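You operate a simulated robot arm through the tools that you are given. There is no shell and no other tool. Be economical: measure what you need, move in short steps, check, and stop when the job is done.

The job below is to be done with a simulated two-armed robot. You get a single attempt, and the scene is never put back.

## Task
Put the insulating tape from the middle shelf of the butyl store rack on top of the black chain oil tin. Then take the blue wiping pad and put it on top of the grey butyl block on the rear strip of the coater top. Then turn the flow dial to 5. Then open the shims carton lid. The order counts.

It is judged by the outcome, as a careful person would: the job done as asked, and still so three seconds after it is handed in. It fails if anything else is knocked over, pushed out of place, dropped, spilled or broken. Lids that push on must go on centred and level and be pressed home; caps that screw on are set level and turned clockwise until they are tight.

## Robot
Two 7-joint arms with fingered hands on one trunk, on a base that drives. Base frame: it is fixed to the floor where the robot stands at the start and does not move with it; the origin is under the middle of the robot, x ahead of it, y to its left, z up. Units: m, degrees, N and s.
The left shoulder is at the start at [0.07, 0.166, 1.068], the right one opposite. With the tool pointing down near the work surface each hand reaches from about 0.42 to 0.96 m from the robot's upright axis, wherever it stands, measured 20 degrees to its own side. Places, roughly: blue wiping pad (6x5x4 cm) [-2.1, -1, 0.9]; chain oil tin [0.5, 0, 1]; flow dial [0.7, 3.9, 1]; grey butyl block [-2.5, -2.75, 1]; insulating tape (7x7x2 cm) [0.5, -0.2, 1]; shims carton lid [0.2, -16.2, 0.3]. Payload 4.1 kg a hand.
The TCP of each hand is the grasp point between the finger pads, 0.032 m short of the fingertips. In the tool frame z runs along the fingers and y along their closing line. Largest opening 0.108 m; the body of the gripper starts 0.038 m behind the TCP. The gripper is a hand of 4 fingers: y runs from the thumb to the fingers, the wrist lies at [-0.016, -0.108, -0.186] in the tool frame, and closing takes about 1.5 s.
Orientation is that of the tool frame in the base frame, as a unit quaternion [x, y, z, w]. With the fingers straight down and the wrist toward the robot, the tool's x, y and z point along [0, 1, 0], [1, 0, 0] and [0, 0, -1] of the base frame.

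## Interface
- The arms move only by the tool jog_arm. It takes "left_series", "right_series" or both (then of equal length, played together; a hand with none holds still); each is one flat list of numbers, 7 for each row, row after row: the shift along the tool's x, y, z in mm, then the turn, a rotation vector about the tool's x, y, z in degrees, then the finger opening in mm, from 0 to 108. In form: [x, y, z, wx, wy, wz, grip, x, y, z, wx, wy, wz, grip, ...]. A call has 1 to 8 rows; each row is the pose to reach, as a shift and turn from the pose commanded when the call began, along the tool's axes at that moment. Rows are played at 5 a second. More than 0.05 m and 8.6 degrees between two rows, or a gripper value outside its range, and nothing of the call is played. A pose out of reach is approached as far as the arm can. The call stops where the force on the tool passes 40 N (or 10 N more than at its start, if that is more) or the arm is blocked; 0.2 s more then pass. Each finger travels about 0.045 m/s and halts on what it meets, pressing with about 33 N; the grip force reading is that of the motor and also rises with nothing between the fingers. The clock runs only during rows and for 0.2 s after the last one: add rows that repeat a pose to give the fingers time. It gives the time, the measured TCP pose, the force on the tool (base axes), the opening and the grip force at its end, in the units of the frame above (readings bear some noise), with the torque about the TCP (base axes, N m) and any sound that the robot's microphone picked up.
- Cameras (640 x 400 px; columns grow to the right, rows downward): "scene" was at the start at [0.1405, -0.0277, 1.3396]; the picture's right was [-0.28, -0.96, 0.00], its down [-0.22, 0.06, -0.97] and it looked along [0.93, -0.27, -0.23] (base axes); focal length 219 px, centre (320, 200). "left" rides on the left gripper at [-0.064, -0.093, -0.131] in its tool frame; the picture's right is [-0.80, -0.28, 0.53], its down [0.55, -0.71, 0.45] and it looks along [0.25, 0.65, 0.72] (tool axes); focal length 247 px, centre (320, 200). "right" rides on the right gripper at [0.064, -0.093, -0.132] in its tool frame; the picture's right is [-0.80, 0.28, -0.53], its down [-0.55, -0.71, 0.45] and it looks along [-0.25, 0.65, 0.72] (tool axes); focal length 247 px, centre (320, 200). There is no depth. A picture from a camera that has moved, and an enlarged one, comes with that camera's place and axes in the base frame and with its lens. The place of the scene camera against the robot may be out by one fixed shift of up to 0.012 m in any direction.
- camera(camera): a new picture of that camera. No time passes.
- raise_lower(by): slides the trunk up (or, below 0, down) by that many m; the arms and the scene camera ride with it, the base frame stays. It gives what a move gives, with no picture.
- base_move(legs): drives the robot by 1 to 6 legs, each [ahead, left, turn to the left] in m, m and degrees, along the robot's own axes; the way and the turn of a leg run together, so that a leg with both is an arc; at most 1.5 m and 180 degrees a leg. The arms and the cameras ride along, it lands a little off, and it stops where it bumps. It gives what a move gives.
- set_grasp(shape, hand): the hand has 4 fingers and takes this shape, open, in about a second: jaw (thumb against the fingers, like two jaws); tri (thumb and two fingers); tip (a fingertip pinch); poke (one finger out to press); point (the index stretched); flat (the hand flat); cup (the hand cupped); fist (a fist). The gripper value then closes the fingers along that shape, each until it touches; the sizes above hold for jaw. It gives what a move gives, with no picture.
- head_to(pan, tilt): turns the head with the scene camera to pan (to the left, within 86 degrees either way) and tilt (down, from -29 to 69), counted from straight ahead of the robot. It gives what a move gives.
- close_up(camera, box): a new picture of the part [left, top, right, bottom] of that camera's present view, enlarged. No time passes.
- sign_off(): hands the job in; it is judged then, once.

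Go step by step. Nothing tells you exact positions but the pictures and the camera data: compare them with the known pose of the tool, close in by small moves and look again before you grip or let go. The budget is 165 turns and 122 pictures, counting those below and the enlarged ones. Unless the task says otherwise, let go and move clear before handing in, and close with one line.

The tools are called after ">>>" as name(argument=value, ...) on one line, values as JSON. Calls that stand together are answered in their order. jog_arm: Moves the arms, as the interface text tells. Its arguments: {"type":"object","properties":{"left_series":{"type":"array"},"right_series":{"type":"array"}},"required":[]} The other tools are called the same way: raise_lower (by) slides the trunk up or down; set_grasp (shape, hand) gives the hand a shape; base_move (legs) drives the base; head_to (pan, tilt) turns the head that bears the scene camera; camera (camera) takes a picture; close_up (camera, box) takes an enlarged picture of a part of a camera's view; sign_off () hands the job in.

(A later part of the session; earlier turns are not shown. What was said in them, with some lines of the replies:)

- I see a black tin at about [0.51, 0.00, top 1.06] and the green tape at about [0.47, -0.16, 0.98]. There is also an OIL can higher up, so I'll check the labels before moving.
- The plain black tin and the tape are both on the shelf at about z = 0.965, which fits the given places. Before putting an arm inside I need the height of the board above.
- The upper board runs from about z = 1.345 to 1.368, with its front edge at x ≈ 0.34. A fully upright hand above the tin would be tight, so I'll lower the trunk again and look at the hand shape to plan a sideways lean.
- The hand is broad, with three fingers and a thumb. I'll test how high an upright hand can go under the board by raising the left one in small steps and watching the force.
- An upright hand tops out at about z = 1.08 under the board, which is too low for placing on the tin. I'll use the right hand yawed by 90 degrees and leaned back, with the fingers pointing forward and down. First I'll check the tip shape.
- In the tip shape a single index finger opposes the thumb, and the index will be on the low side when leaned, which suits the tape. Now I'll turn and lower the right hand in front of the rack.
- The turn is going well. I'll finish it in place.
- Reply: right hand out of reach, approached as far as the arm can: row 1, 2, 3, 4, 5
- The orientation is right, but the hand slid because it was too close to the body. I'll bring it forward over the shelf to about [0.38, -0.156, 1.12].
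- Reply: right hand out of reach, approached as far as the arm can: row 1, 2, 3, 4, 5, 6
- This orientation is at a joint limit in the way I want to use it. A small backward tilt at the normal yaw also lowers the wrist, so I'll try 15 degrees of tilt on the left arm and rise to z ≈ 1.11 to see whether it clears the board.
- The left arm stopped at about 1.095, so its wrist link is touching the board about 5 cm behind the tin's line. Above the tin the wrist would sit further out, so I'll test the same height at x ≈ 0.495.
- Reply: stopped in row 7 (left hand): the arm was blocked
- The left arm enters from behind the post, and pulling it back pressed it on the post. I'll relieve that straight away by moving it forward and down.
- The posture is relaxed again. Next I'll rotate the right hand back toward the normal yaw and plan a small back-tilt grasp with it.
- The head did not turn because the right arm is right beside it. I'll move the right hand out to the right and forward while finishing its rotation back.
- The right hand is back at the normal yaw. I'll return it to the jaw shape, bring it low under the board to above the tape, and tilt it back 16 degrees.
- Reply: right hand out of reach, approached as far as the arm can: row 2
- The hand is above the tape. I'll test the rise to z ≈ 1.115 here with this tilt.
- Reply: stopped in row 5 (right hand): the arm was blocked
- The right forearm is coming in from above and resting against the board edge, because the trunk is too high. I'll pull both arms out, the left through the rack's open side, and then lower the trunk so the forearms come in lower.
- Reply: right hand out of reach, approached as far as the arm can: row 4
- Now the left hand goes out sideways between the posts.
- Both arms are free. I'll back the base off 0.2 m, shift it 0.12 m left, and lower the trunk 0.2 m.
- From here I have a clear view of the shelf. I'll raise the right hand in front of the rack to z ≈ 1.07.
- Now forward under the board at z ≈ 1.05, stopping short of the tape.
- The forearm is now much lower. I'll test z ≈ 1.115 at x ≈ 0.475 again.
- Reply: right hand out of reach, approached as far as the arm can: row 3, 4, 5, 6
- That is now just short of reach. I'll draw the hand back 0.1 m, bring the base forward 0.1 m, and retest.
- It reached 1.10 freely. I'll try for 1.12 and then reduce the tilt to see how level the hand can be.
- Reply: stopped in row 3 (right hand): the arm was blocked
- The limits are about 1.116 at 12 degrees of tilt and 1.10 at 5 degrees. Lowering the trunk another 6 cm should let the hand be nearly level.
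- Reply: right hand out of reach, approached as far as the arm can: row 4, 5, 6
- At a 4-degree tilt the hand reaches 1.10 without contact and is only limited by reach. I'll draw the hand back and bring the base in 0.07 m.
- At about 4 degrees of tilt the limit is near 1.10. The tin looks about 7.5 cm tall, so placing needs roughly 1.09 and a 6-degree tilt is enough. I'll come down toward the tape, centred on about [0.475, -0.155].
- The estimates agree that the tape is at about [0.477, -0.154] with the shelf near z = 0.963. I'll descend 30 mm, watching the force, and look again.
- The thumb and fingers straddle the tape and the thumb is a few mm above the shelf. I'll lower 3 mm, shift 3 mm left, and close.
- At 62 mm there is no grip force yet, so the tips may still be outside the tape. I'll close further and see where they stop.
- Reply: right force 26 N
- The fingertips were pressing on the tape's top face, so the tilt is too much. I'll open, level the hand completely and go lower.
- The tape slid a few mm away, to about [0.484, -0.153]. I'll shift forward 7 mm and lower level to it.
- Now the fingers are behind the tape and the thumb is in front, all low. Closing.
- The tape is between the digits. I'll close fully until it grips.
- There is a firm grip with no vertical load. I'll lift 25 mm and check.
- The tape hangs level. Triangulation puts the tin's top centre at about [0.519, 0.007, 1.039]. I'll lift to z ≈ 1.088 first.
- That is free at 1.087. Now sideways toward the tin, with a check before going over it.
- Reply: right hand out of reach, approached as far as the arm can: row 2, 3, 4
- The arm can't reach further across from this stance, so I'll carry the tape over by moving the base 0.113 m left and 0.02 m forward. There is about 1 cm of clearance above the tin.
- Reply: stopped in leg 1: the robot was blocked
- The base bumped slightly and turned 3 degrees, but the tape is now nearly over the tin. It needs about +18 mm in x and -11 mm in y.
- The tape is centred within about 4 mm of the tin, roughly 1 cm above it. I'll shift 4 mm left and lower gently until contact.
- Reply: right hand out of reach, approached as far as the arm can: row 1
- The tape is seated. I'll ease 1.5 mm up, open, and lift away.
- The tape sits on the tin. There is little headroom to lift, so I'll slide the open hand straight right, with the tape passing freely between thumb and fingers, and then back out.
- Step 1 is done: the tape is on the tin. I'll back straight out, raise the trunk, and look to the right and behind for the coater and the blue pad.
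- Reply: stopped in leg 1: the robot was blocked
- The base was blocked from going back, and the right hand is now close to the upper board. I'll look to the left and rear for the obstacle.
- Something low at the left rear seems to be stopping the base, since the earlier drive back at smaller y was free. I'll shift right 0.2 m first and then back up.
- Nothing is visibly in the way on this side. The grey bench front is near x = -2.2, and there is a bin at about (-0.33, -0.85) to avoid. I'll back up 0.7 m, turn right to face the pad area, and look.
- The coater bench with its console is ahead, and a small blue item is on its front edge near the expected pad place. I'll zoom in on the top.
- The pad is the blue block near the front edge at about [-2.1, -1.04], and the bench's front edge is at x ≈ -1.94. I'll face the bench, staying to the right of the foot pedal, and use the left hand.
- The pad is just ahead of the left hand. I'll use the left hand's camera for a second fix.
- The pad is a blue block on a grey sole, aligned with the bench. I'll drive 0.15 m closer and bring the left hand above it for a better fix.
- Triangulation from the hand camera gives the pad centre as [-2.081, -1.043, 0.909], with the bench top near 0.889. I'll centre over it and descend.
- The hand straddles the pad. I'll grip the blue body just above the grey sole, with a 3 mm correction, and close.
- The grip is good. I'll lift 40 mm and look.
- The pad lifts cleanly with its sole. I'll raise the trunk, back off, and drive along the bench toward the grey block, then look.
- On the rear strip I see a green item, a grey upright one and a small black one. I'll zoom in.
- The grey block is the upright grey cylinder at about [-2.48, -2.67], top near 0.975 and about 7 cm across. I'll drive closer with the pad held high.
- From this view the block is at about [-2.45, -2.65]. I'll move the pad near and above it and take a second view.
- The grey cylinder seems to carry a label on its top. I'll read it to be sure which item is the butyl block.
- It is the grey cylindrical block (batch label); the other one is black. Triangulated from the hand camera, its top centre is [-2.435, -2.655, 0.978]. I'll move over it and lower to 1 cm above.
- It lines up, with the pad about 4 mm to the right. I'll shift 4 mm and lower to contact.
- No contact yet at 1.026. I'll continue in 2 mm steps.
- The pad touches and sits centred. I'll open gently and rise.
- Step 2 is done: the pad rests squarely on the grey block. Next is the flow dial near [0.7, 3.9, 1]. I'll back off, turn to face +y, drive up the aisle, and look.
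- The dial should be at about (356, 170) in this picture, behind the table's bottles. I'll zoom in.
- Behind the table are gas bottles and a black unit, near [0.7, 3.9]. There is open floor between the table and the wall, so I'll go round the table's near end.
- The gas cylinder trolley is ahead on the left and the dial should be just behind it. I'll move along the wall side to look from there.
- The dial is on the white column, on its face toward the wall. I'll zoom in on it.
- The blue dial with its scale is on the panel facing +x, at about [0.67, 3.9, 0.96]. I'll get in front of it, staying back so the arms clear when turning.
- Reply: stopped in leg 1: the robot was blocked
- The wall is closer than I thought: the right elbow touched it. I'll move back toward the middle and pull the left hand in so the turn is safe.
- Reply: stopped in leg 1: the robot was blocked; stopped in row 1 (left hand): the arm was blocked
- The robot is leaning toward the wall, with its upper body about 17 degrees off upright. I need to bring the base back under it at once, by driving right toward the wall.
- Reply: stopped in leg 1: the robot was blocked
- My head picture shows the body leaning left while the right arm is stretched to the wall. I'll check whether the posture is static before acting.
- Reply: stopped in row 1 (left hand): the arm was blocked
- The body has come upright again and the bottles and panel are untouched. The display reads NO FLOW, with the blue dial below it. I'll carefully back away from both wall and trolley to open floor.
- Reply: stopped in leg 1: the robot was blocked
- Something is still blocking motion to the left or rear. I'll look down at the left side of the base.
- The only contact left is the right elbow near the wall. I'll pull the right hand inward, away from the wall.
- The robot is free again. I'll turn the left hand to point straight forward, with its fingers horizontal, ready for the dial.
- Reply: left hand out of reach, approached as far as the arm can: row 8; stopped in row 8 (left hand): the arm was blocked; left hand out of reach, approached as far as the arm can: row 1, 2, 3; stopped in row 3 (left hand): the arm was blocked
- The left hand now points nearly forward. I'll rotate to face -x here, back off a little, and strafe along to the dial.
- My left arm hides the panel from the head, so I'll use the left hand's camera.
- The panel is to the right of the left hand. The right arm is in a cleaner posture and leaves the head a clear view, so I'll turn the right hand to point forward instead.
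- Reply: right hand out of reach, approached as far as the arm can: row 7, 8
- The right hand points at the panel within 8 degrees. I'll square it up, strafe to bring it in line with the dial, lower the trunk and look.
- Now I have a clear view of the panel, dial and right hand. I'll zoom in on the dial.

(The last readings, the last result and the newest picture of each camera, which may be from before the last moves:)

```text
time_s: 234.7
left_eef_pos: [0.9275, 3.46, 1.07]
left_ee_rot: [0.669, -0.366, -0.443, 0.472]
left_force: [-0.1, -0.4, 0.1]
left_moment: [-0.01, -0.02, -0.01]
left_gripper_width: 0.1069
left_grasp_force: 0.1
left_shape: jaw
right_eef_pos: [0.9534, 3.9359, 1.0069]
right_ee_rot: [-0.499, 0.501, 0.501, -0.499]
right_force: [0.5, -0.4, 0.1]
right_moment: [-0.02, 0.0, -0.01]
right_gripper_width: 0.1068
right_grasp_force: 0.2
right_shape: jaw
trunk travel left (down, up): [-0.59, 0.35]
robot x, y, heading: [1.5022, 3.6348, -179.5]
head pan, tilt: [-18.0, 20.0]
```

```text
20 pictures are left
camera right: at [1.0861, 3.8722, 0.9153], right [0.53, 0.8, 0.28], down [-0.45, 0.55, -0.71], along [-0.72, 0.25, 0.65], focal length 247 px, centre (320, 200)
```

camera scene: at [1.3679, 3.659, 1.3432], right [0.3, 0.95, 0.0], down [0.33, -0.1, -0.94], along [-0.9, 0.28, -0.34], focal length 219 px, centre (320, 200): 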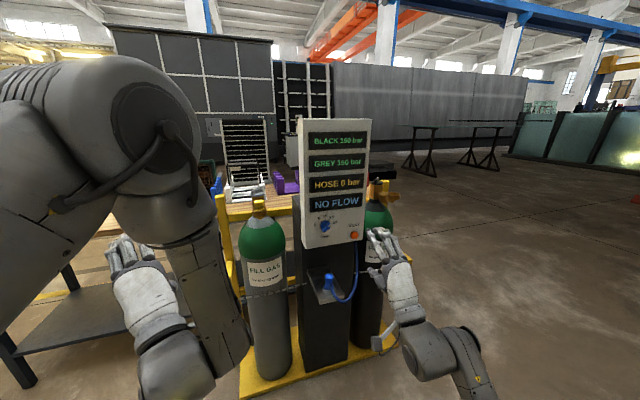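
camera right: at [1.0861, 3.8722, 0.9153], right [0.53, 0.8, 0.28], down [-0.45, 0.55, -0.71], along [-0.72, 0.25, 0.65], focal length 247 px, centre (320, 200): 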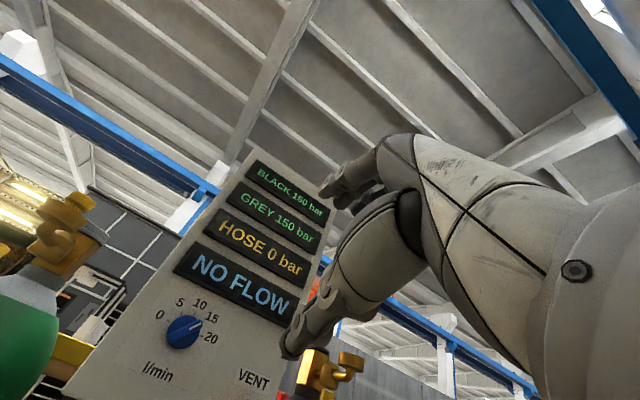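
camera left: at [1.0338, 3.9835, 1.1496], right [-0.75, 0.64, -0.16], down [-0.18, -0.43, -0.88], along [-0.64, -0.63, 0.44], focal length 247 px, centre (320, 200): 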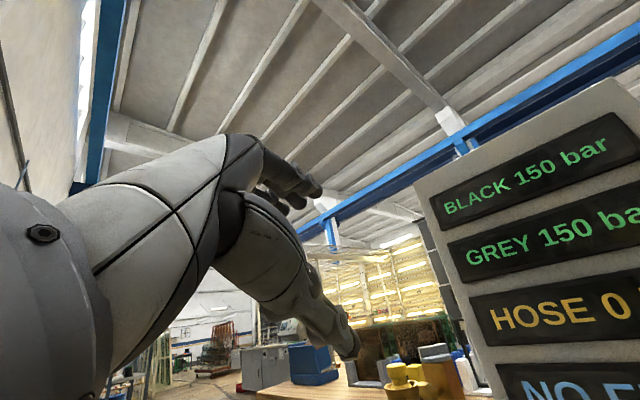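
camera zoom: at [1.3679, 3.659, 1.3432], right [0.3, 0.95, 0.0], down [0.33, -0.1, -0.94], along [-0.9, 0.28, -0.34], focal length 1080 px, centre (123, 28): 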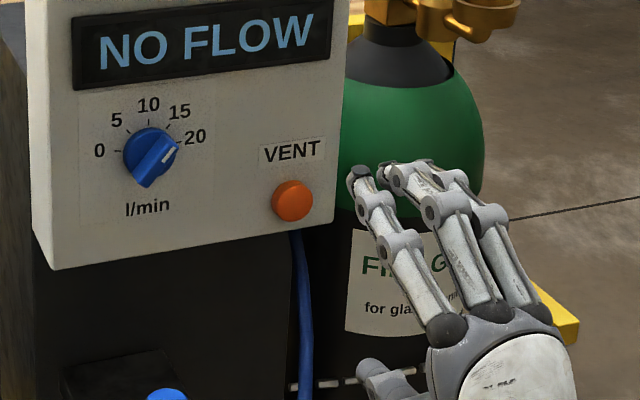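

The knob is a bar pointing to about 15, and it must turn counter-clockwise roughly 90 degrees to 5. It sits at about [0.623, 3.909, 0.955]. I'll use a fingertip pinch, pre-rolled 45 degrees clockwise, and come up in front of it.

>>> set_grasp(shape="tip", hand="right")

>>> jog_arm(right_series=[4, -8, 25, 0, 0, 7.5, 90, 9, -17, 50, 0, 0, 15, 80, 13, -26, 75, 0, 0, 22.5, 75, 18, -35, 100, 0, 0, 30, 75, 22, -43, 125, 0, 0, 37.5, 75, 27, -52, 150, 0, 0, 45, 75, 27, -52, 150, 0, 0, 45, 75])

>>> close_up(camera="scene", box=[295, 195, 425, 275])

```text
time_s: 235.6
left_eef_pos: [0.9282, 3.4578, 1.0713]
left_ee_rot: [0.669, -0.365, -0.443, 0.471]
left_force: [0.7, -0.8, 0.2]
left_moment: [0.02, 0.01, 0.0]
left_gripper_width: 0.107
left_grasp_force: 0.1
left_shape: jaw
right_eef_pos: [0.9537, 3.936, 1.0064]
right_ee_rot: [-0.499, 0.501, 0.501, -0.499]
right_force: [0.1, 0.2, 0.8]
right_moment: [0.03, -0.01, -0.01]
right_gripper_width: 0.1075
right_grasp_force: 0.0
right_shape: tip
trunk travel left (down, up): [-0.59, 0.35]
robot x, y, heading: [1.5068, 3.632, -179.6]
head pan, tilt: [-18.0, 20.0]
```

```text
time_s: 237.2
left_eef_pos: [0.9271, 3.4579, 1.0711]
left_ee_rot: [0.668, -0.366, -0.443, 0.472]
left_force: [0.4, 0.2, 0.6]
left_moment: [-0.04, 0.02, 0.01]
left_gripper_width: 0.107
left_grasp_force: 0.0
left_shape: jaw
right_eef_pos: [0.8046, 3.9321, 0.9592]
right_ee_rot: [-0.283, 0.647, 0.302, -0.64]
right_force: [-0.3, 0.2, 0.5]
right_moment: [0.03, 0.02, -0.05]
right_gripper_width: 0.0754
right_grasp_force: 0.1
right_shape: tip
trunk travel left (down, up): [-0.59, 0.35]
robot x, y, heading: [1.5048, 3.6331, -179.5]
head pan, tilt: [-18.0, 20.0]
```

```text
4.92 times, centred on (360, 235) of scene
camera zoom: at [1.3684, 3.6586, 1.3433], right [0.3, 0.95, 0.0], down [0.33, -0.1, -0.94], along [-0.9, 0.28, -0.34], focal length 1080 px, centre (123, 28)
```

zoom: 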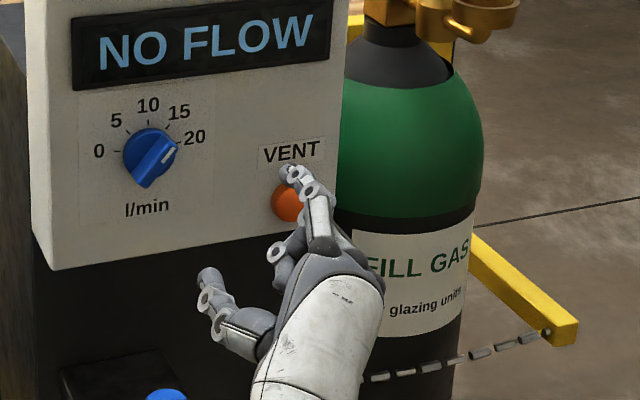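

The hand is about 2 cm right of the dial line. I'll advance 9 cm while correcting, and check the pose.

>>> jog_arm(right_series=[5, -7, 30, 0, 0, 0, 75, 10, -14, 60, 0, 0, 0, 75, 12, -16, 90, 0, 0, 0, 75, 12, -16, 90, 0, 0, 0, 75, 12, -16, 90, 0, 0, 0, 75])

```text
time_s: 238.4
left_eef_pos: [0.927, 3.4595, 1.0712]
left_ee_rot: [0.668, -0.367, -0.444, 0.47]
left_force: [-0.2, 0.6, 0.0]
left_moment: [0.0, 0.0, -0.01]
left_gripper_width: 0.1069
left_grasp_force: 0.0
left_shape: jaw
right_eef_pos: [0.7139, 3.8894, 0.9523]
right_ee_rot: [-0.269, 0.654, 0.271, -0.653]
right_force: [0.2, 0.2, -0.4]
right_moment: [0.0, 0.0, -0.01]
right_gripper_width: 0.075
right_grasp_force: 0.2
right_shape: tip
trunk travel left (down, up): [-0.59, 0.35]
robot x, y, heading: [1.5055, 3.6313, -179.9]
head pan, tilt: [-18.0, 20.0]
```

It has settled at y = 3.889. I'll correct +17 mm, advance 30 mm and look.

>>> jog_arm(right_series=[-6, 6, 10, 0, 0, 0, 75, -12, 12, 20, 0, 0, 0, 75, -12, 12, 28, 0, 0, 0, 75, -12, 12, 28, 0, 0, 0, 75, -12, 12, 28, 0, 0, 0, 75])

>>> close_up(camera="scene", box=[300, 195, 400, 265])

```text
time_s: 239.6
left_eef_pos: [0.9285, 3.4596, 1.0704]
left_ee_rot: [0.669, -0.366, -0.443, 0.471]
left_force: [0.1, 0.4, 0.0]
left_moment: [0.0, 0.01, 0.01]
left_gripper_width: 0.107
left_grasp_force: 0.0
left_shape: jaw
right_eef_pos: [0.6871, 3.9082, 0.953]
right_ee_rot: [-0.27, 0.654, 0.272, -0.653]
right_force: [-0.1, 0.2, 0.6]
right_moment: [0.02, 0.02, -0.02]
right_gripper_width: 0.0751
right_grasp_force: 0.0
right_shape: tip
trunk travel left (down, up): [-0.59, 0.35]
robot x, y, heading: [1.5042, 3.6349, -179.5]
head pan, tilt: [-18.0, 20.0]
```

```text
5.71 times, centred on (350, 230) of scene
camera zoom: at [1.3678, 3.659, 1.3432], right [0.3, 0.95, 0.0], down [0.33, -0.1, -0.94], along [-0.9, 0.28, -0.34], focal length 1254 px, centre (149, 29)
```

zoom: 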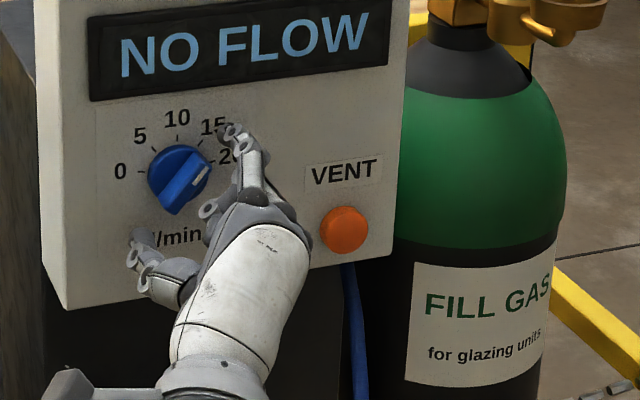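

The index and thumb bracket the knob well. I'll advance 22 mm and pinch it.

>>> jog_arm(right_series=[0, 0, 12, 0, 0, 0, 75, 0, 0, 22, 0, 0, 0, 70, 0, 0, 22, 0, 0, 0, 55, 0, 0, 22, 0, 0, 0, 40, 0, 0, 22, 0, 0, 0, 20, 0, 0, 22, 0, 0, 0, 8, 0, 0, 22, 0, 0, 0, 5, 0, 0, 22, 0, 0, 0, 5])

>>> close_up(camera="scene", box=[300, 195, 400, 265])

```text
time_s: 240.0
left_eef_pos: [0.9306, 3.4588, 1.0726]
left_ee_rot: [0.669, -0.365, -0.445, 0.47]
left_force: [0.1, -0.1, -0.4]
left_moment: [-0.02, 0.02, 0.02]
left_gripper_width: 0.1072
left_grasp_force: 0.1
left_shape: jaw
right_eef_pos: [0.68, 3.909, 0.9555]
right_ee_rot: [0.264, -0.652, -0.274, 0.656]
right_force: [24.5, -2.2, 3.1]
right_moment: [-0.16, -0.76, 0.94]
right_gripper_width: 0.0691
right_grasp_force: 0.1
right_shape: tip
trunk travel left (down, up): [-0.59, 0.35]
robot x, y, heading: [1.5047, 3.6301, -179.7]
head pan, tilt: [-18.0, 20.0]
stopped in row 2 (right hand): the force on the tool passed its limit at 52 N (the readings are from after the stop); the commanded pose is now the measured one
```

```text
5.71 times, centred on (350, 230) of scene
camera zoom: at [1.3702, 3.659, 1.3435], right [0.3, 0.95, 0.0], down [0.32, -0.1, -0.94], along [-0.9, 0.29, -0.34], focal length 1254 px, centre (149, 29)
```

zoom: 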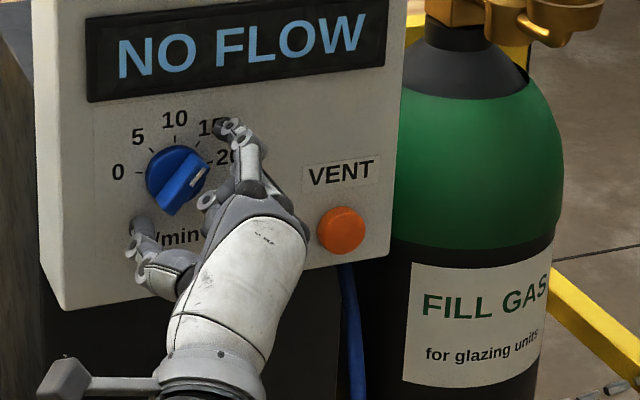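

The tips touched the panel. I'll back off 4 mm and close on the knob.

>>> jog_arm(right_series=[0, 0, -4, 0, 0, 0, 68, 0, 0, -4, 0, 0, 0, 55, 0, 0, -4, 0, 0, 0, 40, 0, 0, -4, 0, 0, 0, 25, 0, 0, -4, 0, 0, 0, 12, 0, 0, -4, 0, 0, 0, 5, 0, 0, -4, 0, 0, 0, 5, 0, 0, -4, 0, 0, 0, 5])

>>> close_up(camera="scene", box=[300, 195, 400, 265])

```text
time_s: 241.8
left_eef_pos: [0.9266, 3.4589, 1.0712]
left_ee_rot: [0.669, -0.366, -0.443, 0.471]
left_force: [0.4, 0.1, -0.6]
left_moment: [0.02, 0.02, 0.0]
left_gripper_width: 0.107
left_grasp_force: 0.1
left_shape: jaw
right_eef_pos: [0.6825, 3.9089, 0.9525]
right_ee_rot: [0.267, -0.653, -0.273, 0.654]
right_force: [-2.4, 0.4, -0.9]
right_moment: [0.01, -0.03, -0.02]
right_gripper_width: 0.0378
right_grasp_force: 33.8
right_shape: tip
trunk travel left (down, up): [-0.59, 0.35]
robot x, y, heading: [1.5094, 3.6331, -179.8]
head pan, tilt: [-18.0, 20.0]
```

```text
5.71 times, centred on (350, 230) of scene
camera zoom: at [1.3674, 3.6593, 1.3431], right [0.3, 0.95, 0.0], down [0.33, -0.1, -0.94], along [-0.9, 0.28, -0.34], focal length 1254 px, centre (149, 29)
```

zoom: 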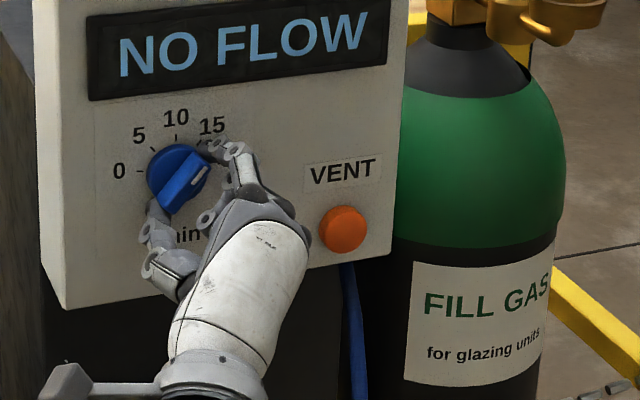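

The knob is gripped. I'll turn counter-clockwise in two stages.

>>> jog_arm(right_series=[0, 0, 0, 0, 0, -8, 5, 0, 0, 0, 0, 0, -16, 5, 0, 0, 0, 0, 0, -24, 5, 0, 0, 0, 0, 0, -32, 5, 0, 0, 0, 0, 0, -40, 5, 0, 0, 0, 0, 0, -48, 5, 0, 0, 0, 0, 0, -56, 5, 0, 0, 0, 0, 0, -56, 5])

```text
time_s: 243.6
left_eef_pos: [0.9315, 3.4613, 1.0717]
left_ee_rot: [0.668, -0.366, -0.446, 0.47]
left_force: [-0.4, -0.4, -0.1]
left_moment: [0.02, 0.03, -0.02]
left_gripper_width: 0.1071
left_grasp_force: 0.1
left_shape: jaw
right_eef_pos: [0.6753, 3.9549, 0.9613]
right_ee_rot: [0.553, -0.443, -0.533, 0.462]
right_force: [30.9, 1.0, -11.8]
right_moment: [0.08, -0.45, 0.24]
right_gripper_width: 0.0287
right_grasp_force: 33.0
right_shape: tip
right hand out of reach, approached as far as the arm can: row 3, 4, 5, 6, 7, 8
trunk travel left (down, up): [-0.59, 0.35]
robot x, y, heading: [1.5081, 3.6281, -179.6]
head pan, tilt: [-18.0, 20.0]
```

Reach ran out and the hand drifted right off the knob. I'll back away and look at the knob.

>>> jog_arm(right_series=[0, 0, -10, 0, 0, 0, 30, 0, 0, -25, 0, 0, 0, 60, 0, 0, -60, 0, 0, 0, 75, 0, 0, -90, 0, 0, 0, 75])

>>> close_up(camera="scene", box=[300, 195, 400, 265])

```text
time_s: 244.6
left_eef_pos: [0.9279, 3.459, 1.0702]
left_ee_rot: [0.669, -0.366, -0.444, 0.471]
left_force: [0.2, 0.1, 0.0]
left_moment: [0.0, 0.0, -0.04]
left_gripper_width: 0.107
left_grasp_force: 0.0
left_shape: jaw
right_eef_pos: [0.7632, 3.9587, 0.9619]
right_ee_rot: [0.555, -0.441, -0.528, 0.467]
right_force: [0.6, 0.7, 0.4]
right_moment: [-0.01, -0.02, 0.01]
right_gripper_width: 0.0746
right_grasp_force: 0.1
right_shape: tip
trunk travel left (down, up): [-0.59, 0.35]
robot x, y, heading: [1.5092, 3.6336, -179.3]
head pan, tilt: [-18.0, 20.0]
```

```text
5.71 times, centred on (350, 230) of scene
camera zoom: at [1.3689, 3.6594, 1.3433], right [0.3, 0.95, 0.0], down [0.33, -0.1, -0.94], along [-0.9, 0.28, -0.34], focal length 1254 px, centre (149, 29)
```

zoom: 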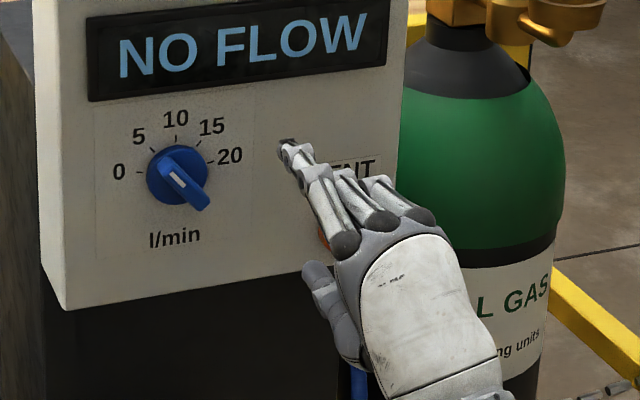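

The knob now points to about 5 already. I'll take one tight zoom to measure it accurately.

>>> close_up(camera="scene", box=[316, 212, 348, 236])

```text
16.00 times, centred on (332, 224) of scene
camera zoom: at [1.3689, 3.6594, 1.3433], right [0.3, 0.95, 0.0], down [0.33, -0.1, -0.94], along [-0.9, 0.28, -0.34], focal length 3510 px, centre (128, -184)
```

zoom: 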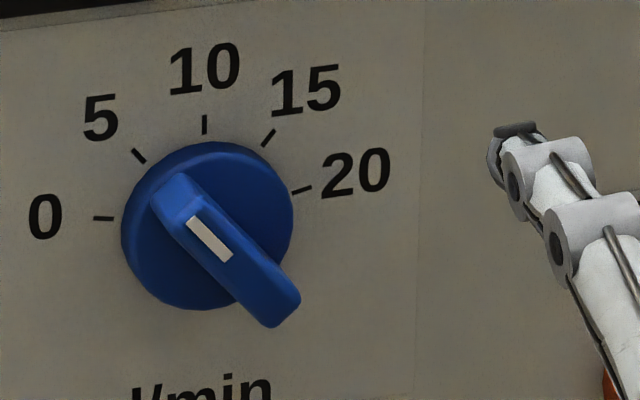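

The pointer lines up with the 5 tick to within about a degree, so step 3 is done. I'll retract the hand and drive out, back to the main aisle.

>>> jog_arm(right_series=[0, 0, -45, 0, 0, 0, 75, 0, 0, -90, 0, 0, 0, 75, 0, 0, -135, 0, 0, 0, 75, 0, 0, -170, 0, 0, 0, 75])

>>> base_move(legs=[[0, 1.5, 0], [0, 0.5, 0], [1.5, 0, 0], [1.0, 0, 0], [0, 0, 90]])

>>> head_to(pan=0, tilt=12)

>>> camera(camera="scene")

```text
time_s: 245.6
left_eef_pos: [0.9282, 3.4611, 1.0713]
left_ee_rot: [0.668, -0.366, -0.444, 0.472]
left_force: [-0.2, -0.3, 0.4]
left_moment: [0.0, 0.01, 0.02]
left_gripper_width: 0.1071
left_grasp_force: 0.0
left_shape: jaw
right_eef_pos: [0.9351, 3.9654, 0.9632]
right_ee_rot: [0.554, -0.442, -0.531, 0.464]
right_force: [-0.4, -0.5, 0.4]
right_moment: [-0.01, 0.0, 0.04]
right_gripper_width: 0.0745
right_grasp_force: 0.0
right_shape: tip
trunk travel left (down, up): [-0.59, 0.35]
robot x, y, heading: [1.5058, 3.6327, -179.6]
head pan, tilt: [-18.0, 20.0]
```

```text
time_s: 271.3
left_eef_pos: [-0.8235, 1.0157, 1.0721]
left_ee_rot: [0.733, 0.212, 0.017, 0.647]
left_force: [0.1, -1.4, -0.2]
left_moment: [0.02, 0.01, 0.0]
left_gripper_width: 0.1073
left_grasp_force: 0.2
left_shape: jaw
right_eef_pos: [-1.3293, 1.0244, 0.9632]
right_ee_rot: [0.705, 0.077, -0.051, 0.703]
right_force: [-0.2, -0.2, 0.1]
right_moment: [0.01, 0.01, -0.02]
right_gripper_width: 0.0749
right_grasp_force: 0.0
right_shape: tip
trunk travel left (down, up): [-0.59, 0.35]
robot x, y, heading: [-0.9872, 1.5967, -90.0]
head pan, tilt: [-18.0, 20.0]
```

```text
time_s: 272.1
left_eef_pos: [-0.8232, 1.016, 1.0706]
left_ee_rot: [0.733, 0.212, 0.016, 0.646]
left_force: [-0.1, -0.9, -1.0]
left_moment: [-0.03, 0.01, -0.02]
left_gripper_width: 0.107
left_grasp_force: 0.1
left_shape: jaw
right_eef_pos: [-1.3297, 1.026, 0.9622]
right_ee_rot: [0.705, 0.077, -0.05, 0.703]
right_force: [0.3, -0.4, 0.2]
right_moment: [0.01, -0.03, -0.05]
right_gripper_width: 0.0746
right_grasp_force: 0.0
right_shape: tip
trunk travel left (down, up): [-0.59, 0.35]
robot x, y, heading: [-0.9922, 1.5966, -90.1]
head pan, tilt: [0.0, 12.0]
```

```text
13 pictures are left
camera scene: at [-0.991, 1.4509, 1.3562], right [-1.0, 0.0, 0.0], down [0.0, 0.21, -0.98], along [0.0, -0.98, -0.21], focal length 219 px, centre (320, 200)
```

scene: 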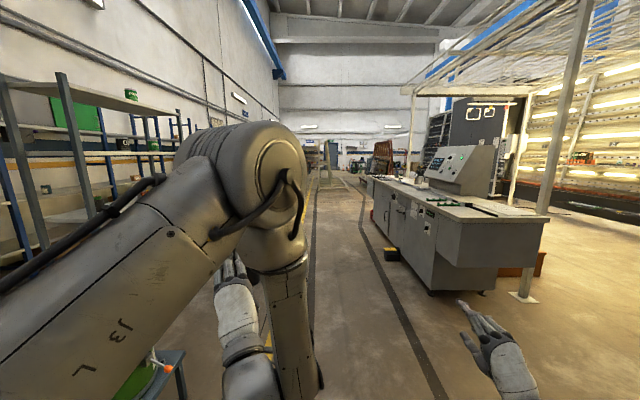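

The aisle is clear ahead. I'll drive 6 m down it, shift left to avoid the glass rack standing further on, and look.

>>> base_move(legs=[[1.5, 0, 0], [1.5, 0, 0], [1.5, 0, 0], [1.5, 0, 0], [0, 0.75, 0]])

>>> camera(camera="scene")

```text
time_s: 304.0
left_eef_pos: [-0.0782, -4.9963, 1.0713]
left_ee_rot: [0.733, 0.213, 0.016, 0.646]
left_force: [-0.1, 0.2, 0.5]
left_moment: [-0.01, 0.02, 0.0]
left_gripper_width: 0.1067
left_grasp_force: 0.1
left_shape: jaw
right_eef_pos: [-0.584, -4.9857, 0.9624]
right_ee_rot: [0.705, 0.076, -0.051, 0.703]
right_force: [1.6, -0.9, 0.3]
right_moment: [-0.01, 0.0, -0.01]
right_gripper_width: 0.0747
right_grasp_force: 0.0
right_shape: tip
trunk travel left (down, up): [-0.59, 0.35]
robot x, y, heading: [-0.25, -4.4154, -90.0]
head pan, tilt: [0.0, 12.0]
stopped in leg 5: the robot was blocked; the commanded pose is now the measured one
```

```text
12 pictures are left
camera scene: at [-0.2456, -4.5614, 1.3563], right [-1.0, 0.0, 0.0], down [0.0, 0.21, -0.98], along [0.0, -0.98, -0.21], focal length 219 px, centre (320, 200)
```

scene: 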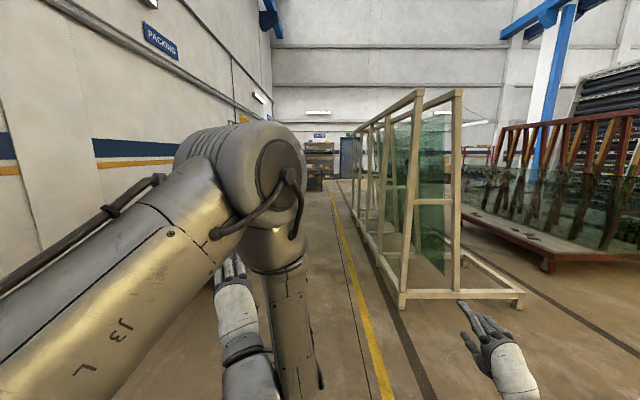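

The base bumped lightly on the left at the end of the shift. I'll check what is there before going on.

>>> head_to(pan=75, tilt=30)

>>> camera(camera="scene")

```text
time_s: 305.5
left_eef_pos: [-0.0793, -4.9962, 1.071]
left_ee_rot: [0.733, 0.211, 0.016, 0.647]
left_force: [1.1, 0.1, 0.8]
left_moment: [-0.01, 0.02, -0.01]
left_gripper_width: 0.1068
left_grasp_force: 0.1
left_shape: jaw
right_eef_pos: [-0.5841, -4.986, 0.9618]
right_ee_rot: [0.705, 0.077, -0.05, 0.703]
right_force: [-0.3, -0.1, 0.0]
right_moment: [0.0, -0.02, 0.0]
right_gripper_width: 0.0746
right_grasp_force: 0.1
right_shape: tip
trunk travel left (down, up): [-0.59, 0.35]
robot x, y, heading: [-0.2496, -4.418, -90.1]
head pan, tilt: [75.0, 30.0]
```

```text
11 pictures are left
camera scene: at [-0.1598, -4.4919, 1.3272], right [-0.26, -0.97, 0.0], down [-0.48, 0.13, -0.87], along [0.84, -0.23, -0.5], focal length 219 px, centre (320, 200)
```

scene: 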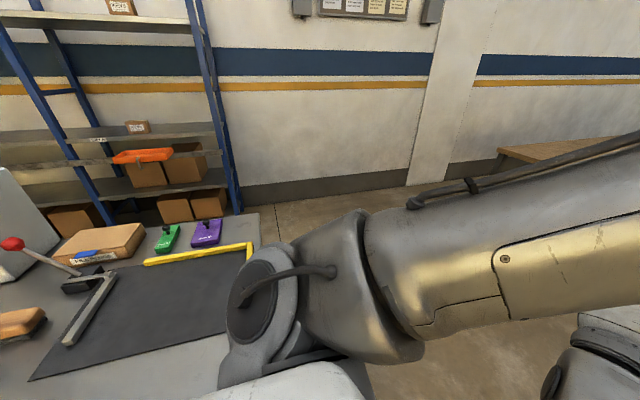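

I touched the side of a cutting bench, and nothing on it looks disturbed. I'll move 0.12 m right and drive on down the aisle.

>>> base_move(legs=[[0, -0.1, 0], [1.5, 0, 0], [1.5, 0, 0], [1.5, 0, 0], [1.5, 0, 0], [1.5, 0, 0]])

>>> head_to(pan=0, tilt=18)

>>> camera(camera="scene")

```text
time_s: 341.8
left_eef_pos: [-0.201, -12.4947, 1.0704]
left_ee_rot: [0.734, 0.209, 0.013, 0.646]
left_force: [0.4, 1.3, -0.1]
left_moment: [0.0, 0.02, -0.03]
left_gripper_width: 0.1071
left_grasp_force: 0.0
left_shape: jaw
right_eef_pos: [-0.7067, -12.4807, 0.9627]
right_ee_rot: [0.706, 0.073, -0.054, 0.703]
right_force: [-0.6, 0.0, 0.5]
right_moment: [0.01, 0.0, -0.01]
right_gripper_width: 0.0745
right_grasp_force: 0.1
right_shape: tip
trunk travel left (down, up): [-0.59, 0.35]
robot x, y, heading: [-0.3624, -11.9126, -90.6]
head pan, tilt: [75.0, 30.0]
```

```text
time_s: 343.2
left_eef_pos: [-0.2015, -12.4955, 1.0713]
left_ee_rot: [0.734, 0.209, 0.014, 0.646]
left_force: [-0.1, -0.4, -0.2]
left_moment: [0.0, -0.01, 0.0]
left_gripper_width: 0.1068
left_grasp_force: 0.0
left_shape: jaw
right_eef_pos: [-0.7073, -12.4813, 0.9621]
right_ee_rot: [0.706, 0.073, -0.052, 0.703]
right_force: [0.4, -0.4, 0.4]
right_moment: [-0.01, 0.0, 0.0]
right_gripper_width: 0.0745
right_grasp_force: 0.0
right_shape: tip
trunk travel left (down, up): [-0.59, 0.35]
robot x, y, heading: [-0.3653, -11.913, -90.9]
head pan, tilt: [0.0, 18.0]
```

```text
10 pictures are left
camera scene: at [-0.365, -12.0582, 1.3464], right [-1.0, 0.01, 0.0], down [0.0, 0.31, -0.95], along [-0.01, -0.95, -0.31], focal length 219 px, centre (320, 200)
```

scene: 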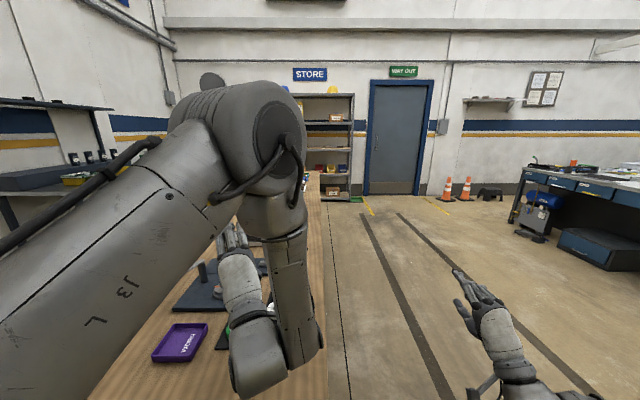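

A long wooden table is on my left and the STORE shelf is ahead, partly hidden by my left arm. I'll shift right, drive forward past the table, and look toward the carton.

>>> base_move(legs=[[-0.2, 0, 0], [0, -0.85, 0], [1.5, 0, 0], [1.4, 0, 0]])

>>> head_to(pan=55, tilt=25)

>>> camera(camera="scene")

```text
time_s: 362.6
left_eef_pos: [-1.061, -15.1835, 1.0713]
left_ee_rot: [0.732, 0.214, 0.018, 0.646]
left_force: [0.5, -0.1, 0.4]
left_moment: [0.01, 0.0, -0.02]
left_gripper_width: 0.1069
left_grasp_force: 0.1
left_shape: jaw
right_eef_pos: [-1.5674, -15.1769, 0.9627]
right_ee_rot: [0.705, 0.077, -0.05, 0.703]
right_force: [-0.3, -0.1, 1.2]
right_moment: [0.03, -0.01, 0.02]
right_gripper_width: 0.0746
right_grasp_force: 0.1
right_shape: tip
trunk travel left (down, up): [-0.59, 0.35]
robot x, y, heading: [-1.2317, -14.6049, -90.2]
head pan, tilt: [0.0, 18.0]
```

```text
time_s: 363.8
left_eef_pos: [-1.0615, -15.184, 1.0704]
left_ee_rot: [0.733, 0.213, 0.017, 0.646]
left_force: [-1.1, -0.3, -0.1]
left_moment: [-0.03, 0.0, 0.0]
left_gripper_width: 0.1071
left_grasp_force: 0.0
left_shape: jaw
right_eef_pos: [-1.5679, -15.1767, 0.9618]
right_ee_rot: [0.705, 0.077, -0.049, 0.703]
right_force: [0.1, -0.7, -0.2]
right_moment: [-0.03, 0.0, -0.01]
right_gripper_width: 0.0745
right_grasp_force: 0.0
right_shape: tip
trunk travel left (down, up): [-0.59, 0.35]
robot x, y, heading: [-1.233, -14.603, -90.0]
head pan, tilt: [55.0, 25.0]
```

```text
9 pictures are left
camera scene: at [-1.1556, -14.7093, 1.3351], right [-0.57, -0.82, 0.0], down [-0.35, 0.24, -0.91], along [0.74, -0.52, -0.42], focal length 219 px, centre (320, 200)
```

scene: 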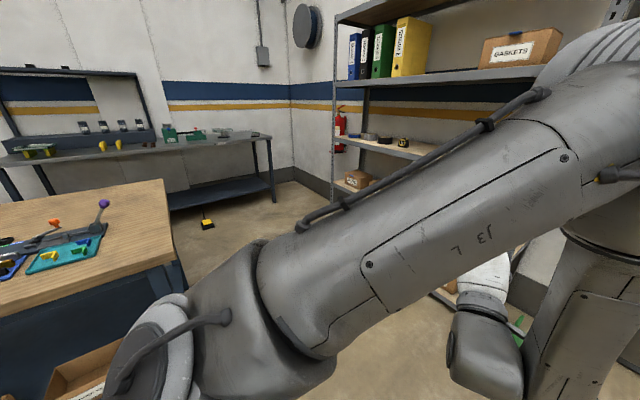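

The store rack is ahead, with the carton on a low shelf at its left end, hidden by my arm. I'll go to the far side so the carton is in front of my right arm, and lower the trunk.

>>> base_move(legs=[[0.5, 0, 0], [0, 1.5, 0], [0, 0.18, 0]])

>>> raise_lower(by=-0.35)

>>> head_to(pan=-15, tilt=35)

>>> camera(camera="scene")

```text
time_s: 374.8
left_eef_pos: [0.5961, -15.6937, 1.071]
left_ee_rot: [0.733, 0.21, 0.014, 0.647]
left_force: [-0.6, 0.6, 0.6]
left_moment: [0.02, 0.01, -0.04]
left_gripper_width: 0.1069
left_grasp_force: 0.0
left_shape: jaw
right_eef_pos: [0.0905, -15.68, 0.9617]
right_ee_rot: [0.706, 0.074, -0.053, 0.703]
right_force: [-0.2, 0.2, -0.1]
right_moment: [-0.01, -0.01, -0.04]
right_gripper_width: 0.0745
right_grasp_force: 0.0
right_shape: tip
trunk travel left (down, up): [-0.59, 0.35]
robot x, y, heading: [0.4318, -15.1135, -90.8]
head pan, tilt: [55.0, 25.0]
```

```text
time_s: 378.2
left_eef_pos: [0.5947, -15.6948, 0.7206]
left_ee_rot: [0.733, 0.21, 0.015, 0.647]
left_force: [-0.6, -0.4, -0.6]
left_moment: [0.01, 0.02, 0.02]
left_gripper_width: 0.1068
left_grasp_force: 0.1
left_shape: jaw
right_eef_pos: [0.0886, -15.6797, 0.6126]
right_ee_rot: [0.706, 0.073, -0.052, 0.703]
right_force: [0.5, -0.5, -0.8]
right_moment: [0.0, -0.03, -0.01]
right_gripper_width: 0.0748
right_grasp_force: 0.1
right_shape: tip
trunk travel left (down, up): [-0.24, 0.7]
robot x, y, heading: [0.4282, -15.1142, -90.7]
head pan, tilt: [55.0, 25.0]
```

```text
time_s: 379.6
left_eef_pos: [0.5963, -15.6934, 0.72]
left_ee_rot: [0.734, 0.209, 0.012, 0.646]
left_force: [0.6, 0.1, 1.2]
left_moment: [0.0, -0.01, 0.02]
left_gripper_width: 0.1072
left_grasp_force: 0.1
left_shape: jaw
right_eef_pos: [0.0899, -15.6804, 0.6126]
right_ee_rot: [0.706, 0.074, -0.053, 0.703]
right_force: [-0.2, 0.7, 0.0]
right_moment: [0.0, 0.0, 0.01]
right_gripper_width: 0.0746
right_grasp_force: 0.1
right_shape: tip
trunk travel left (down, up): [-0.24, 0.7]
robot x, y, heading: [0.4278, -15.1155, -90.8]
head pan, tilt: [-15.0, 35.0]
```

```text
8 pictures are left
camera scene: at [0.4073, -15.2491, 0.9693], right [-0.96, 0.27, 0.0], down [0.15, 0.55, -0.82], along [-0.22, -0.79, -0.57], focal length 219 px, centre (320, 200)
```

scene: 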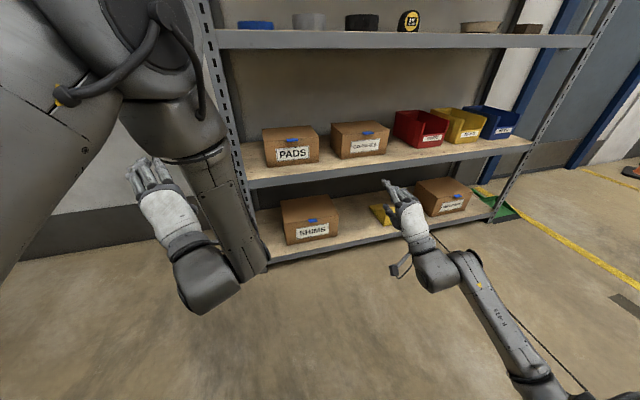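

The SHIMS carton is on the bottom shelf, with a blue pull tab on the lid's front edge. I'll zoom in.

>>> close_up(camera="scene", box=[260, 150, 380, 260])

```text
3.64 times, centred on (320, 205) of scene
camera zoom: at [0.4073, -15.2491, 0.9693], right [-0.96, 0.27, 0.0], down [0.15, 0.55, -0.82], along [-0.22, -0.79, -0.57], focal length 798 px, centre (320, 182)
```

zoom: 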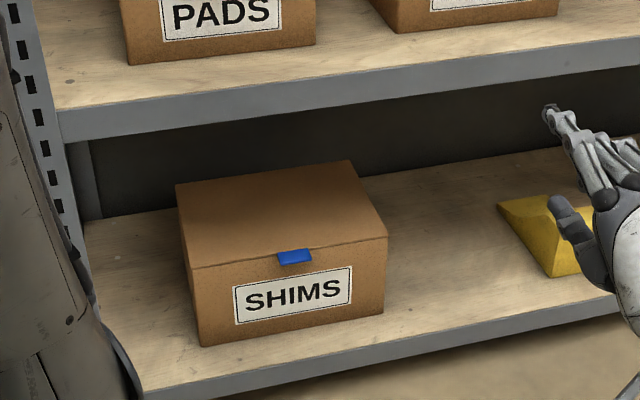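

The lid has a front tab that I can hook from below and lift. I'll lower the trunk 0.2 m for a parallax fix on it.

>>> raise_lower(by=-0.2)

>>> close_up(camera="scene", box=[240, 60, 420, 220])

```text
time_s: 381.8
left_eef_pos: [0.5955, -15.6933, 0.5218]
left_ee_rot: [0.733, 0.21, 0.014, 0.647]
left_force: [0.2, 0.0, -0.8]
left_moment: [0.01, 0.0, -0.01]
left_gripper_width: 0.1066
left_grasp_force: 0.0
left_shape: jaw
right_eef_pos: [0.0889, -15.6806, 0.4114]
right_ee_rot: [0.706, 0.073, -0.052, 0.703]
right_force: [-0.2, 0.7, -0.5]
right_moment: [-0.02, -0.02, 0.02]
right_gripper_width: 0.0741
right_grasp_force: 0.0
right_shape: tip
trunk travel left (down, up): [-0.04, 0.9]
robot x, y, heading: [0.43, -15.1121, -90.5]
head pan, tilt: [-15.0, 35.0]
```

```text
2.50 times, centred on (330, 140) of scene
camera zoom: at [0.4073, -15.249, 0.7694], right [-0.96, 0.27, 0.0], down [0.15, 0.55, -0.82], along [-0.22, -0.79, -0.57], focal length 548 px, centre (295, 350)
```

zoom: 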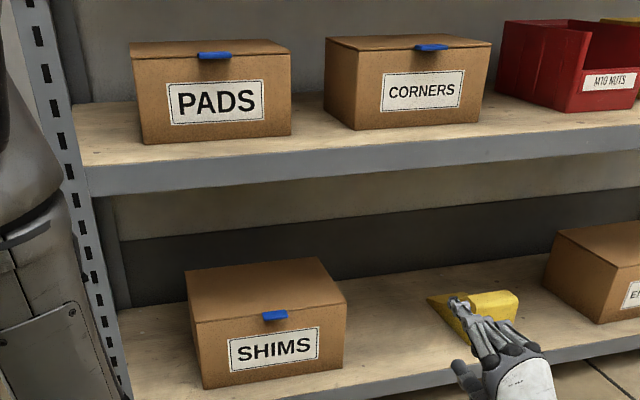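

Parallax puts the tab at about [0.23, -16.05, 0.263], with the hinge about 21 cm behind it and the shelf above at 0.52. I'll close the right fingertips into a beak and bring it in front of and below the tab.

>>> jog_arm(right_series=[29, -26, 12, 0, 0, 1.7, 60, 58, -53, 24, 0, 0, 3.4, 45, 86, -79, 36, 0, 0, 5.1, 30, 115, -105, 48, 0, 0, 6.9, 15, 143, -132, 60, 0, 0, 8.6, 5, 172, -158, 70, 0, 0, 10.3, 0, 172, -158, 70, 0, 0, 10.3, 0])

>>> camera(camera="scene")

```text
time_s: 383.4
left_eef_pos: [0.5957, -15.6935, 0.5214]
left_ee_rot: [0.734, 0.209, 0.013, 0.646]
left_force: [-0.9, 0.3, 0.1]
left_moment: [-0.01, -0.01, -0.01]
left_gripper_width: 0.1072
left_grasp_force: 0.0
left_shape: jaw
right_eef_pos: [0.1508, -15.7556, 0.2219]
right_ee_rot: [0.709, 0.02, 0.047, 0.703]
right_force: [0.0, 0.5, 1.0]
right_moment: [0.03, 0.02, 0.02]
right_gripper_width: 0.0002
right_grasp_force: 33.0
right_shape: tip
right hand out of reach, approached as far as the arm can: row 1, 2, 3, 4, 5, 6, 7
trunk travel left (down, up): [-0.04, 0.9]
robot x, y, heading: [0.4309, -15.1109, -90.5]
head pan, tilt: [-15.0, 35.0]
```

```text
5 pictures are left
camera scene: at [0.4072, -15.2491, 0.7693], right [-0.96, 0.27, 0.0], down [0.15, 0.55, -0.82], along [-0.22, -0.79, -0.57], focal length 219 px, centre (320, 200)
```

scene: 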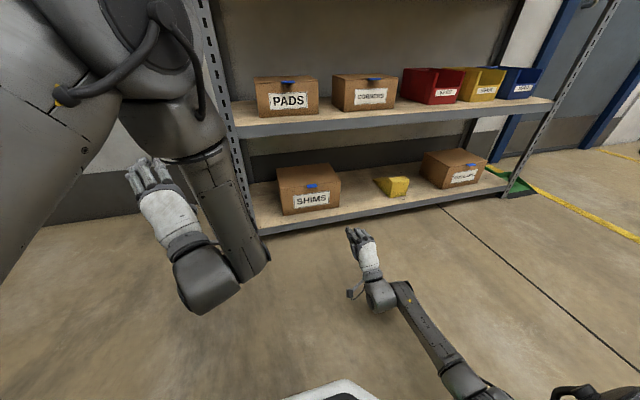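

The right hand can't go further left from here, so I'll shift the base 0.085 m left and 0.2 m forward to place the beak in front of the tab.

>>> base_move(legs=[[0, 0.085, 0], [0.2, 0, 0]])

>>> close_up(camera="scene", box=[250, 120, 410, 260])

```text
time_s: 385.7
left_eef_pos: [0.6792, -15.8965, 0.5218]
left_ee_rot: [0.734, 0.209, 0.014, 0.647]
left_force: [0.7, -0.2, 0.1]
left_moment: [-0.01, -0.01, 0.01]
left_gripper_width: 0.107
left_grasp_force: 0.1
left_shape: jaw
right_eef_pos: [0.2358, -15.9574, 0.222]
right_ee_rot: [0.709, 0.021, 0.048, 0.703]
right_force: [0.7, 0.6, 0.2]
right_moment: [-0.03, 0.02, 0.0]
right_gripper_width: 0.0
right_grasp_force: 32.8
right_shape: tip
trunk travel left (down, up): [-0.04, 0.9]
robot x, y, heading: [0.5148, -15.3155, -90.4]
head pan, tilt: [-15.0, 35.0]
```

```text
2.86 times, centred on (330, 190) of scene
camera zoom: at [0.4909, -15.4518, 0.7693], right [-0.96, 0.27, 0.0], down [0.15, 0.55, -0.82], along [-0.22, -0.79, -0.57], focal length 627 px, centre (291, 229)
```

zoom: 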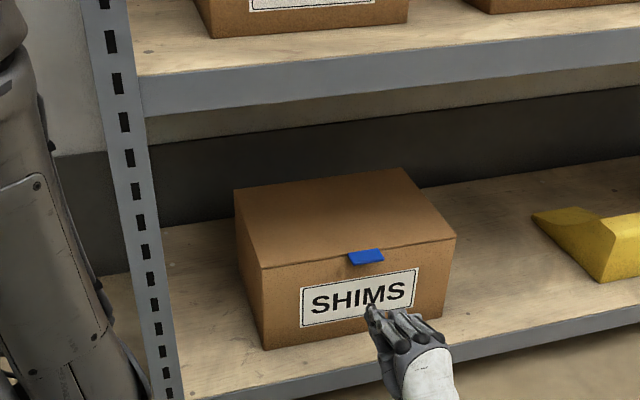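

The tab is confirmed at about [0.228, -16.054, 0.258] and the beak is right in front of and below it. I'll slide in under the tab and then lift to start opening.

>>> jog_arm(right_series=[-8, 0, 25, 0, 0, 0, 0, -13, 0, 50, 0, 0, 0, 0, -16, 0, 65, 0, 0, 0, 0, -16, 15, 65, 0, 0, 0, 0, -16, 32, 65, 0, 0, 0, 0, -16, 50, 66, 0, 0, 0, 0, -16, 68, 68, 0, 0, 0, 0, -16, 85, 74, 0, 0, 0, 0])

>>> close_up(camera="scene", box=[250, 100, 410, 240])

```text
time_s: 387.5
left_eef_pos: [0.679, -15.896, 0.5204]
left_ee_rot: [0.734, 0.209, 0.013, 0.646]
left_force: [0.5, 0.1, 0.0]
left_moment: [0.04, 0.06, 0.01]
left_gripper_width: 0.1069
left_grasp_force: 0.0
left_shape: jaw
right_eef_pos: [0.2234, -16.0345, 0.3063]
right_ee_rot: [0.709, 0.021, 0.047, 0.703]
right_force: [-0.1, 0.5, 0.4]
right_moment: [0.01, -0.02, 0.02]
right_gripper_width: 0.0001
right_grasp_force: 32.8
right_shape: tip
trunk travel left (down, up): [-0.04, 0.9]
robot x, y, heading: [0.5145, -15.3124, -90.7]
head pan, tilt: [-15.0, 35.0]
```

```text
2.86 times, centred on (330, 170) of scene
camera zoom: at [0.4909, -15.4519, 0.7693], right [-0.96, 0.27, 0.0], down [0.15, 0.55, -0.82], along [-0.22, -0.79, -0.57], focal length 627 px, centre (291, 286)
```

zoom: 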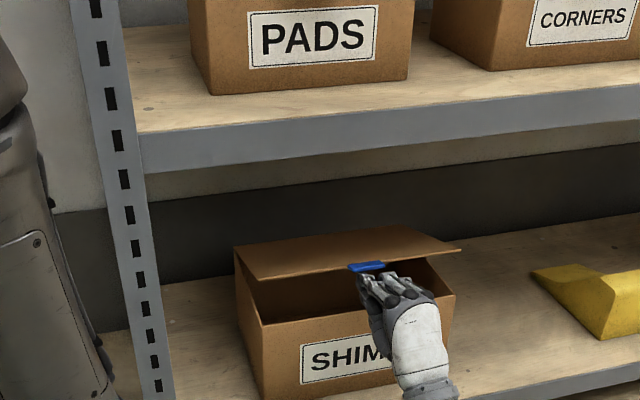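

The lid is lifting. I'll continue along the arc, up and then in, to swing it fully open.

>>> jog_arm(right_series=[-2, 39, 24, 0, 0, 0, 0, -4, 76, 44, 0, 0, 0, 0, -7, 108, 74, 0, 0, 0, 0, -10, 126, 104, 0, 0, 0, 0, -13, 132, 134, 0, 0, 0, 0, -16, 134, 170, 0, 0, 0, 0, -19, 134, 200, 0, 0, 0, 0, -19, 134, 200, 0, 0, 0, 0])

>>> close_up(camera="scene", box=[250, 80, 410, 240])

```text
time_s: 389.3
left_eef_pos: [0.6782, -15.8972, 0.5199]
left_ee_rot: [0.734, 0.209, 0.014, 0.646]
left_force: [-0.6, 0.6, 0.1]
left_moment: [-0.04, 0.04, -0.01]
left_gripper_width: 0.107
left_grasp_force: 0.0
left_shape: jaw
right_eef_pos: [0.2184, -16.2371, 0.4375]
right_ee_rot: [0.709, 0.021, 0.046, 0.703]
right_force: [-0.7, 0.7, -0.3]
right_moment: [-0.01, 0.0, 0.0]
right_gripper_width: 0.0004
right_grasp_force: 32.8
right_shape: tip
trunk travel left (down, up): [-0.04, 0.9]
robot x, y, heading: [0.5153, -15.3168, -90.3]
head pan, tilt: [-15.0, 35.0]
```

```text
2.50 times, centred on (330, 160) of scene
camera zoom: at [0.491, -15.4518, 0.7693], right [-0.96, 0.27, 0.0], down [0.15, 0.55, -0.82], along [-0.22, -0.79, -0.57], focal length 548 px, centre (295, 300)
```

zoom: 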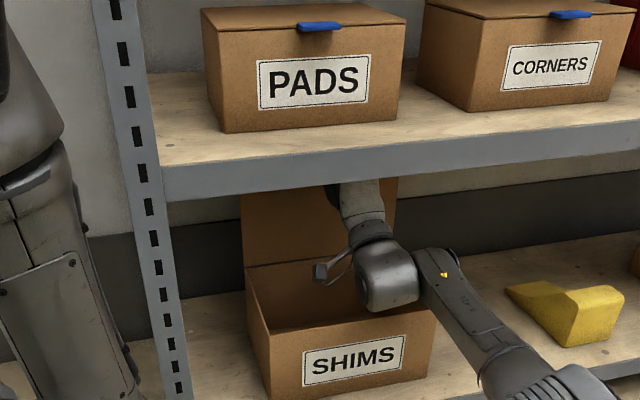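

The lid is standing upright. I'll push 30 mm more so it goes past vertical, then pull straight back out.

>>> jog_arm(right_series=[-1, 0, 15, 0, 0, 0, 0, -3, 0, 30, 0, 0, 0, 0, -3, 0, 30, 0, 0, 0, 0])

>>> jog_arm(right_series=[4, 0, -45, 0, 0, 0, 0, 8, 0, -90, 0, 0, 0, 0, 13, 0, -135, 0, 0, 0, 0, 17, 0, -180, 0, 0, 0, 0, 21, 0, -225, 0, 0, 0, 0, 26, 0, -270, 0, 0, 0, 0, 29, 0, -310, 0, 0, 0, 0])

>>> close_up(camera="scene", box=[250, 80, 410, 240])

```text
time_s: 390.1
left_eef_pos: [0.6787, -15.8967, 0.5208]
left_ee_rot: [0.734, 0.21, 0.014, 0.646]
left_force: [0.0, 0.6, -0.9]
left_moment: [0.01, -0.02, 0.01]
left_gripper_width: 0.1074
left_grasp_force: 0.0
left_shape: jaw
right_eef_pos: [0.219, -16.2659, 0.4387]
right_ee_rot: [0.709, 0.02, 0.047, 0.703]
right_force: [0.4, -0.6, 0.9]
right_moment: [0.02, 0.01, -0.05]
right_gripper_width: 0.0
right_grasp_force: 33.0
right_shape: tip
trunk travel left (down, up): [-0.04, 0.9]
robot x, y, heading: [0.5128, -15.3139, -90.5]
head pan, tilt: [-15.0, 35.0]
```

```text
time_s: 391.7
left_eef_pos: [0.678, -15.8963, 0.5201]
left_ee_rot: [0.734, 0.209, 0.014, 0.646]
left_force: [0.3, 0.3, -0.2]
left_moment: [-0.02, -0.01, 0.02]
left_gripper_width: 0.1068
left_grasp_force: 0.0
left_shape: jaw
right_eef_pos: [0.2178, -15.9543, 0.4412]
right_ee_rot: [0.709, 0.021, 0.047, 0.703]
right_force: [-0.7, 0.1, -0.8]
right_moment: [0.03, 0.0, 0.01]
right_gripper_width: 0.0
right_grasp_force: 33.0
right_shape: tip
trunk travel left (down, up): [-0.04, 0.9]
robot x, y, heading: [0.5147, -15.3184, -90.3]
head pan, tilt: [-15.0, 35.0]
```

```text
2.50 times, centred on (330, 160) of scene
camera zoom: at [0.491, -15.4519, 0.7694], right [-0.96, 0.27, 0.0], down [0.15, 0.55, -0.82], along [-0.22, -0.79, -0.57], focal length 548 px, centre (295, 300)
```

zoom: 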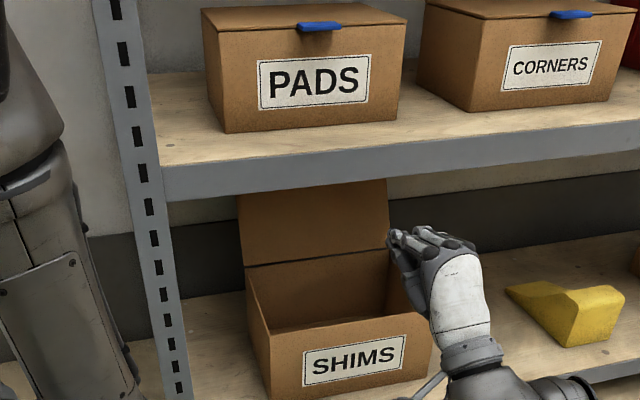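

The lid stays open past vertical. I'll back the base clear and hand in.

>>> base_move(legs=[[-0.18, 0, 0]])

>>> sign_off()

```text
time_s: 393.2
left_eef_pos: [0.6805, -15.717, 0.5194]
left_ee_rot: [0.734, 0.209, 0.014, 0.646]
left_force: [0.1, -0.6, -0.1]
left_moment: [-0.01, -0.01, -0.02]
left_gripper_width: 0.107
left_grasp_force: 0.2
left_shape: jaw
right_eef_pos: [0.2195, -15.7748, 0.4399]
right_ee_rot: [0.709, 0.022, 0.047, 0.703]
right_force: [0.1, 0.0, -0.6]
right_moment: [-0.02, -0.03, 0.0]
right_gripper_width: 0.0
right_grasp_force: 33.4
right_shape: tip
trunk travel left (down, up): [-0.04, 0.9]
robot x, y, heading: [0.5196, -15.1331, -90.7]
head pan, tilt: [-15.0, 35.0]
```

```text
The job is handed in.
```

All four steps were done in order: the tape is on the black tin, the blue pad is on the grey block, the flow dial points to 5, and the shims carton lid is open. On the way the base or arms bumped the rack post, an obstacle near the rack, the wall by the gas panel and the side of a cutting bench; I saw nothing moved or knocked over, but I did not recheck every spot.
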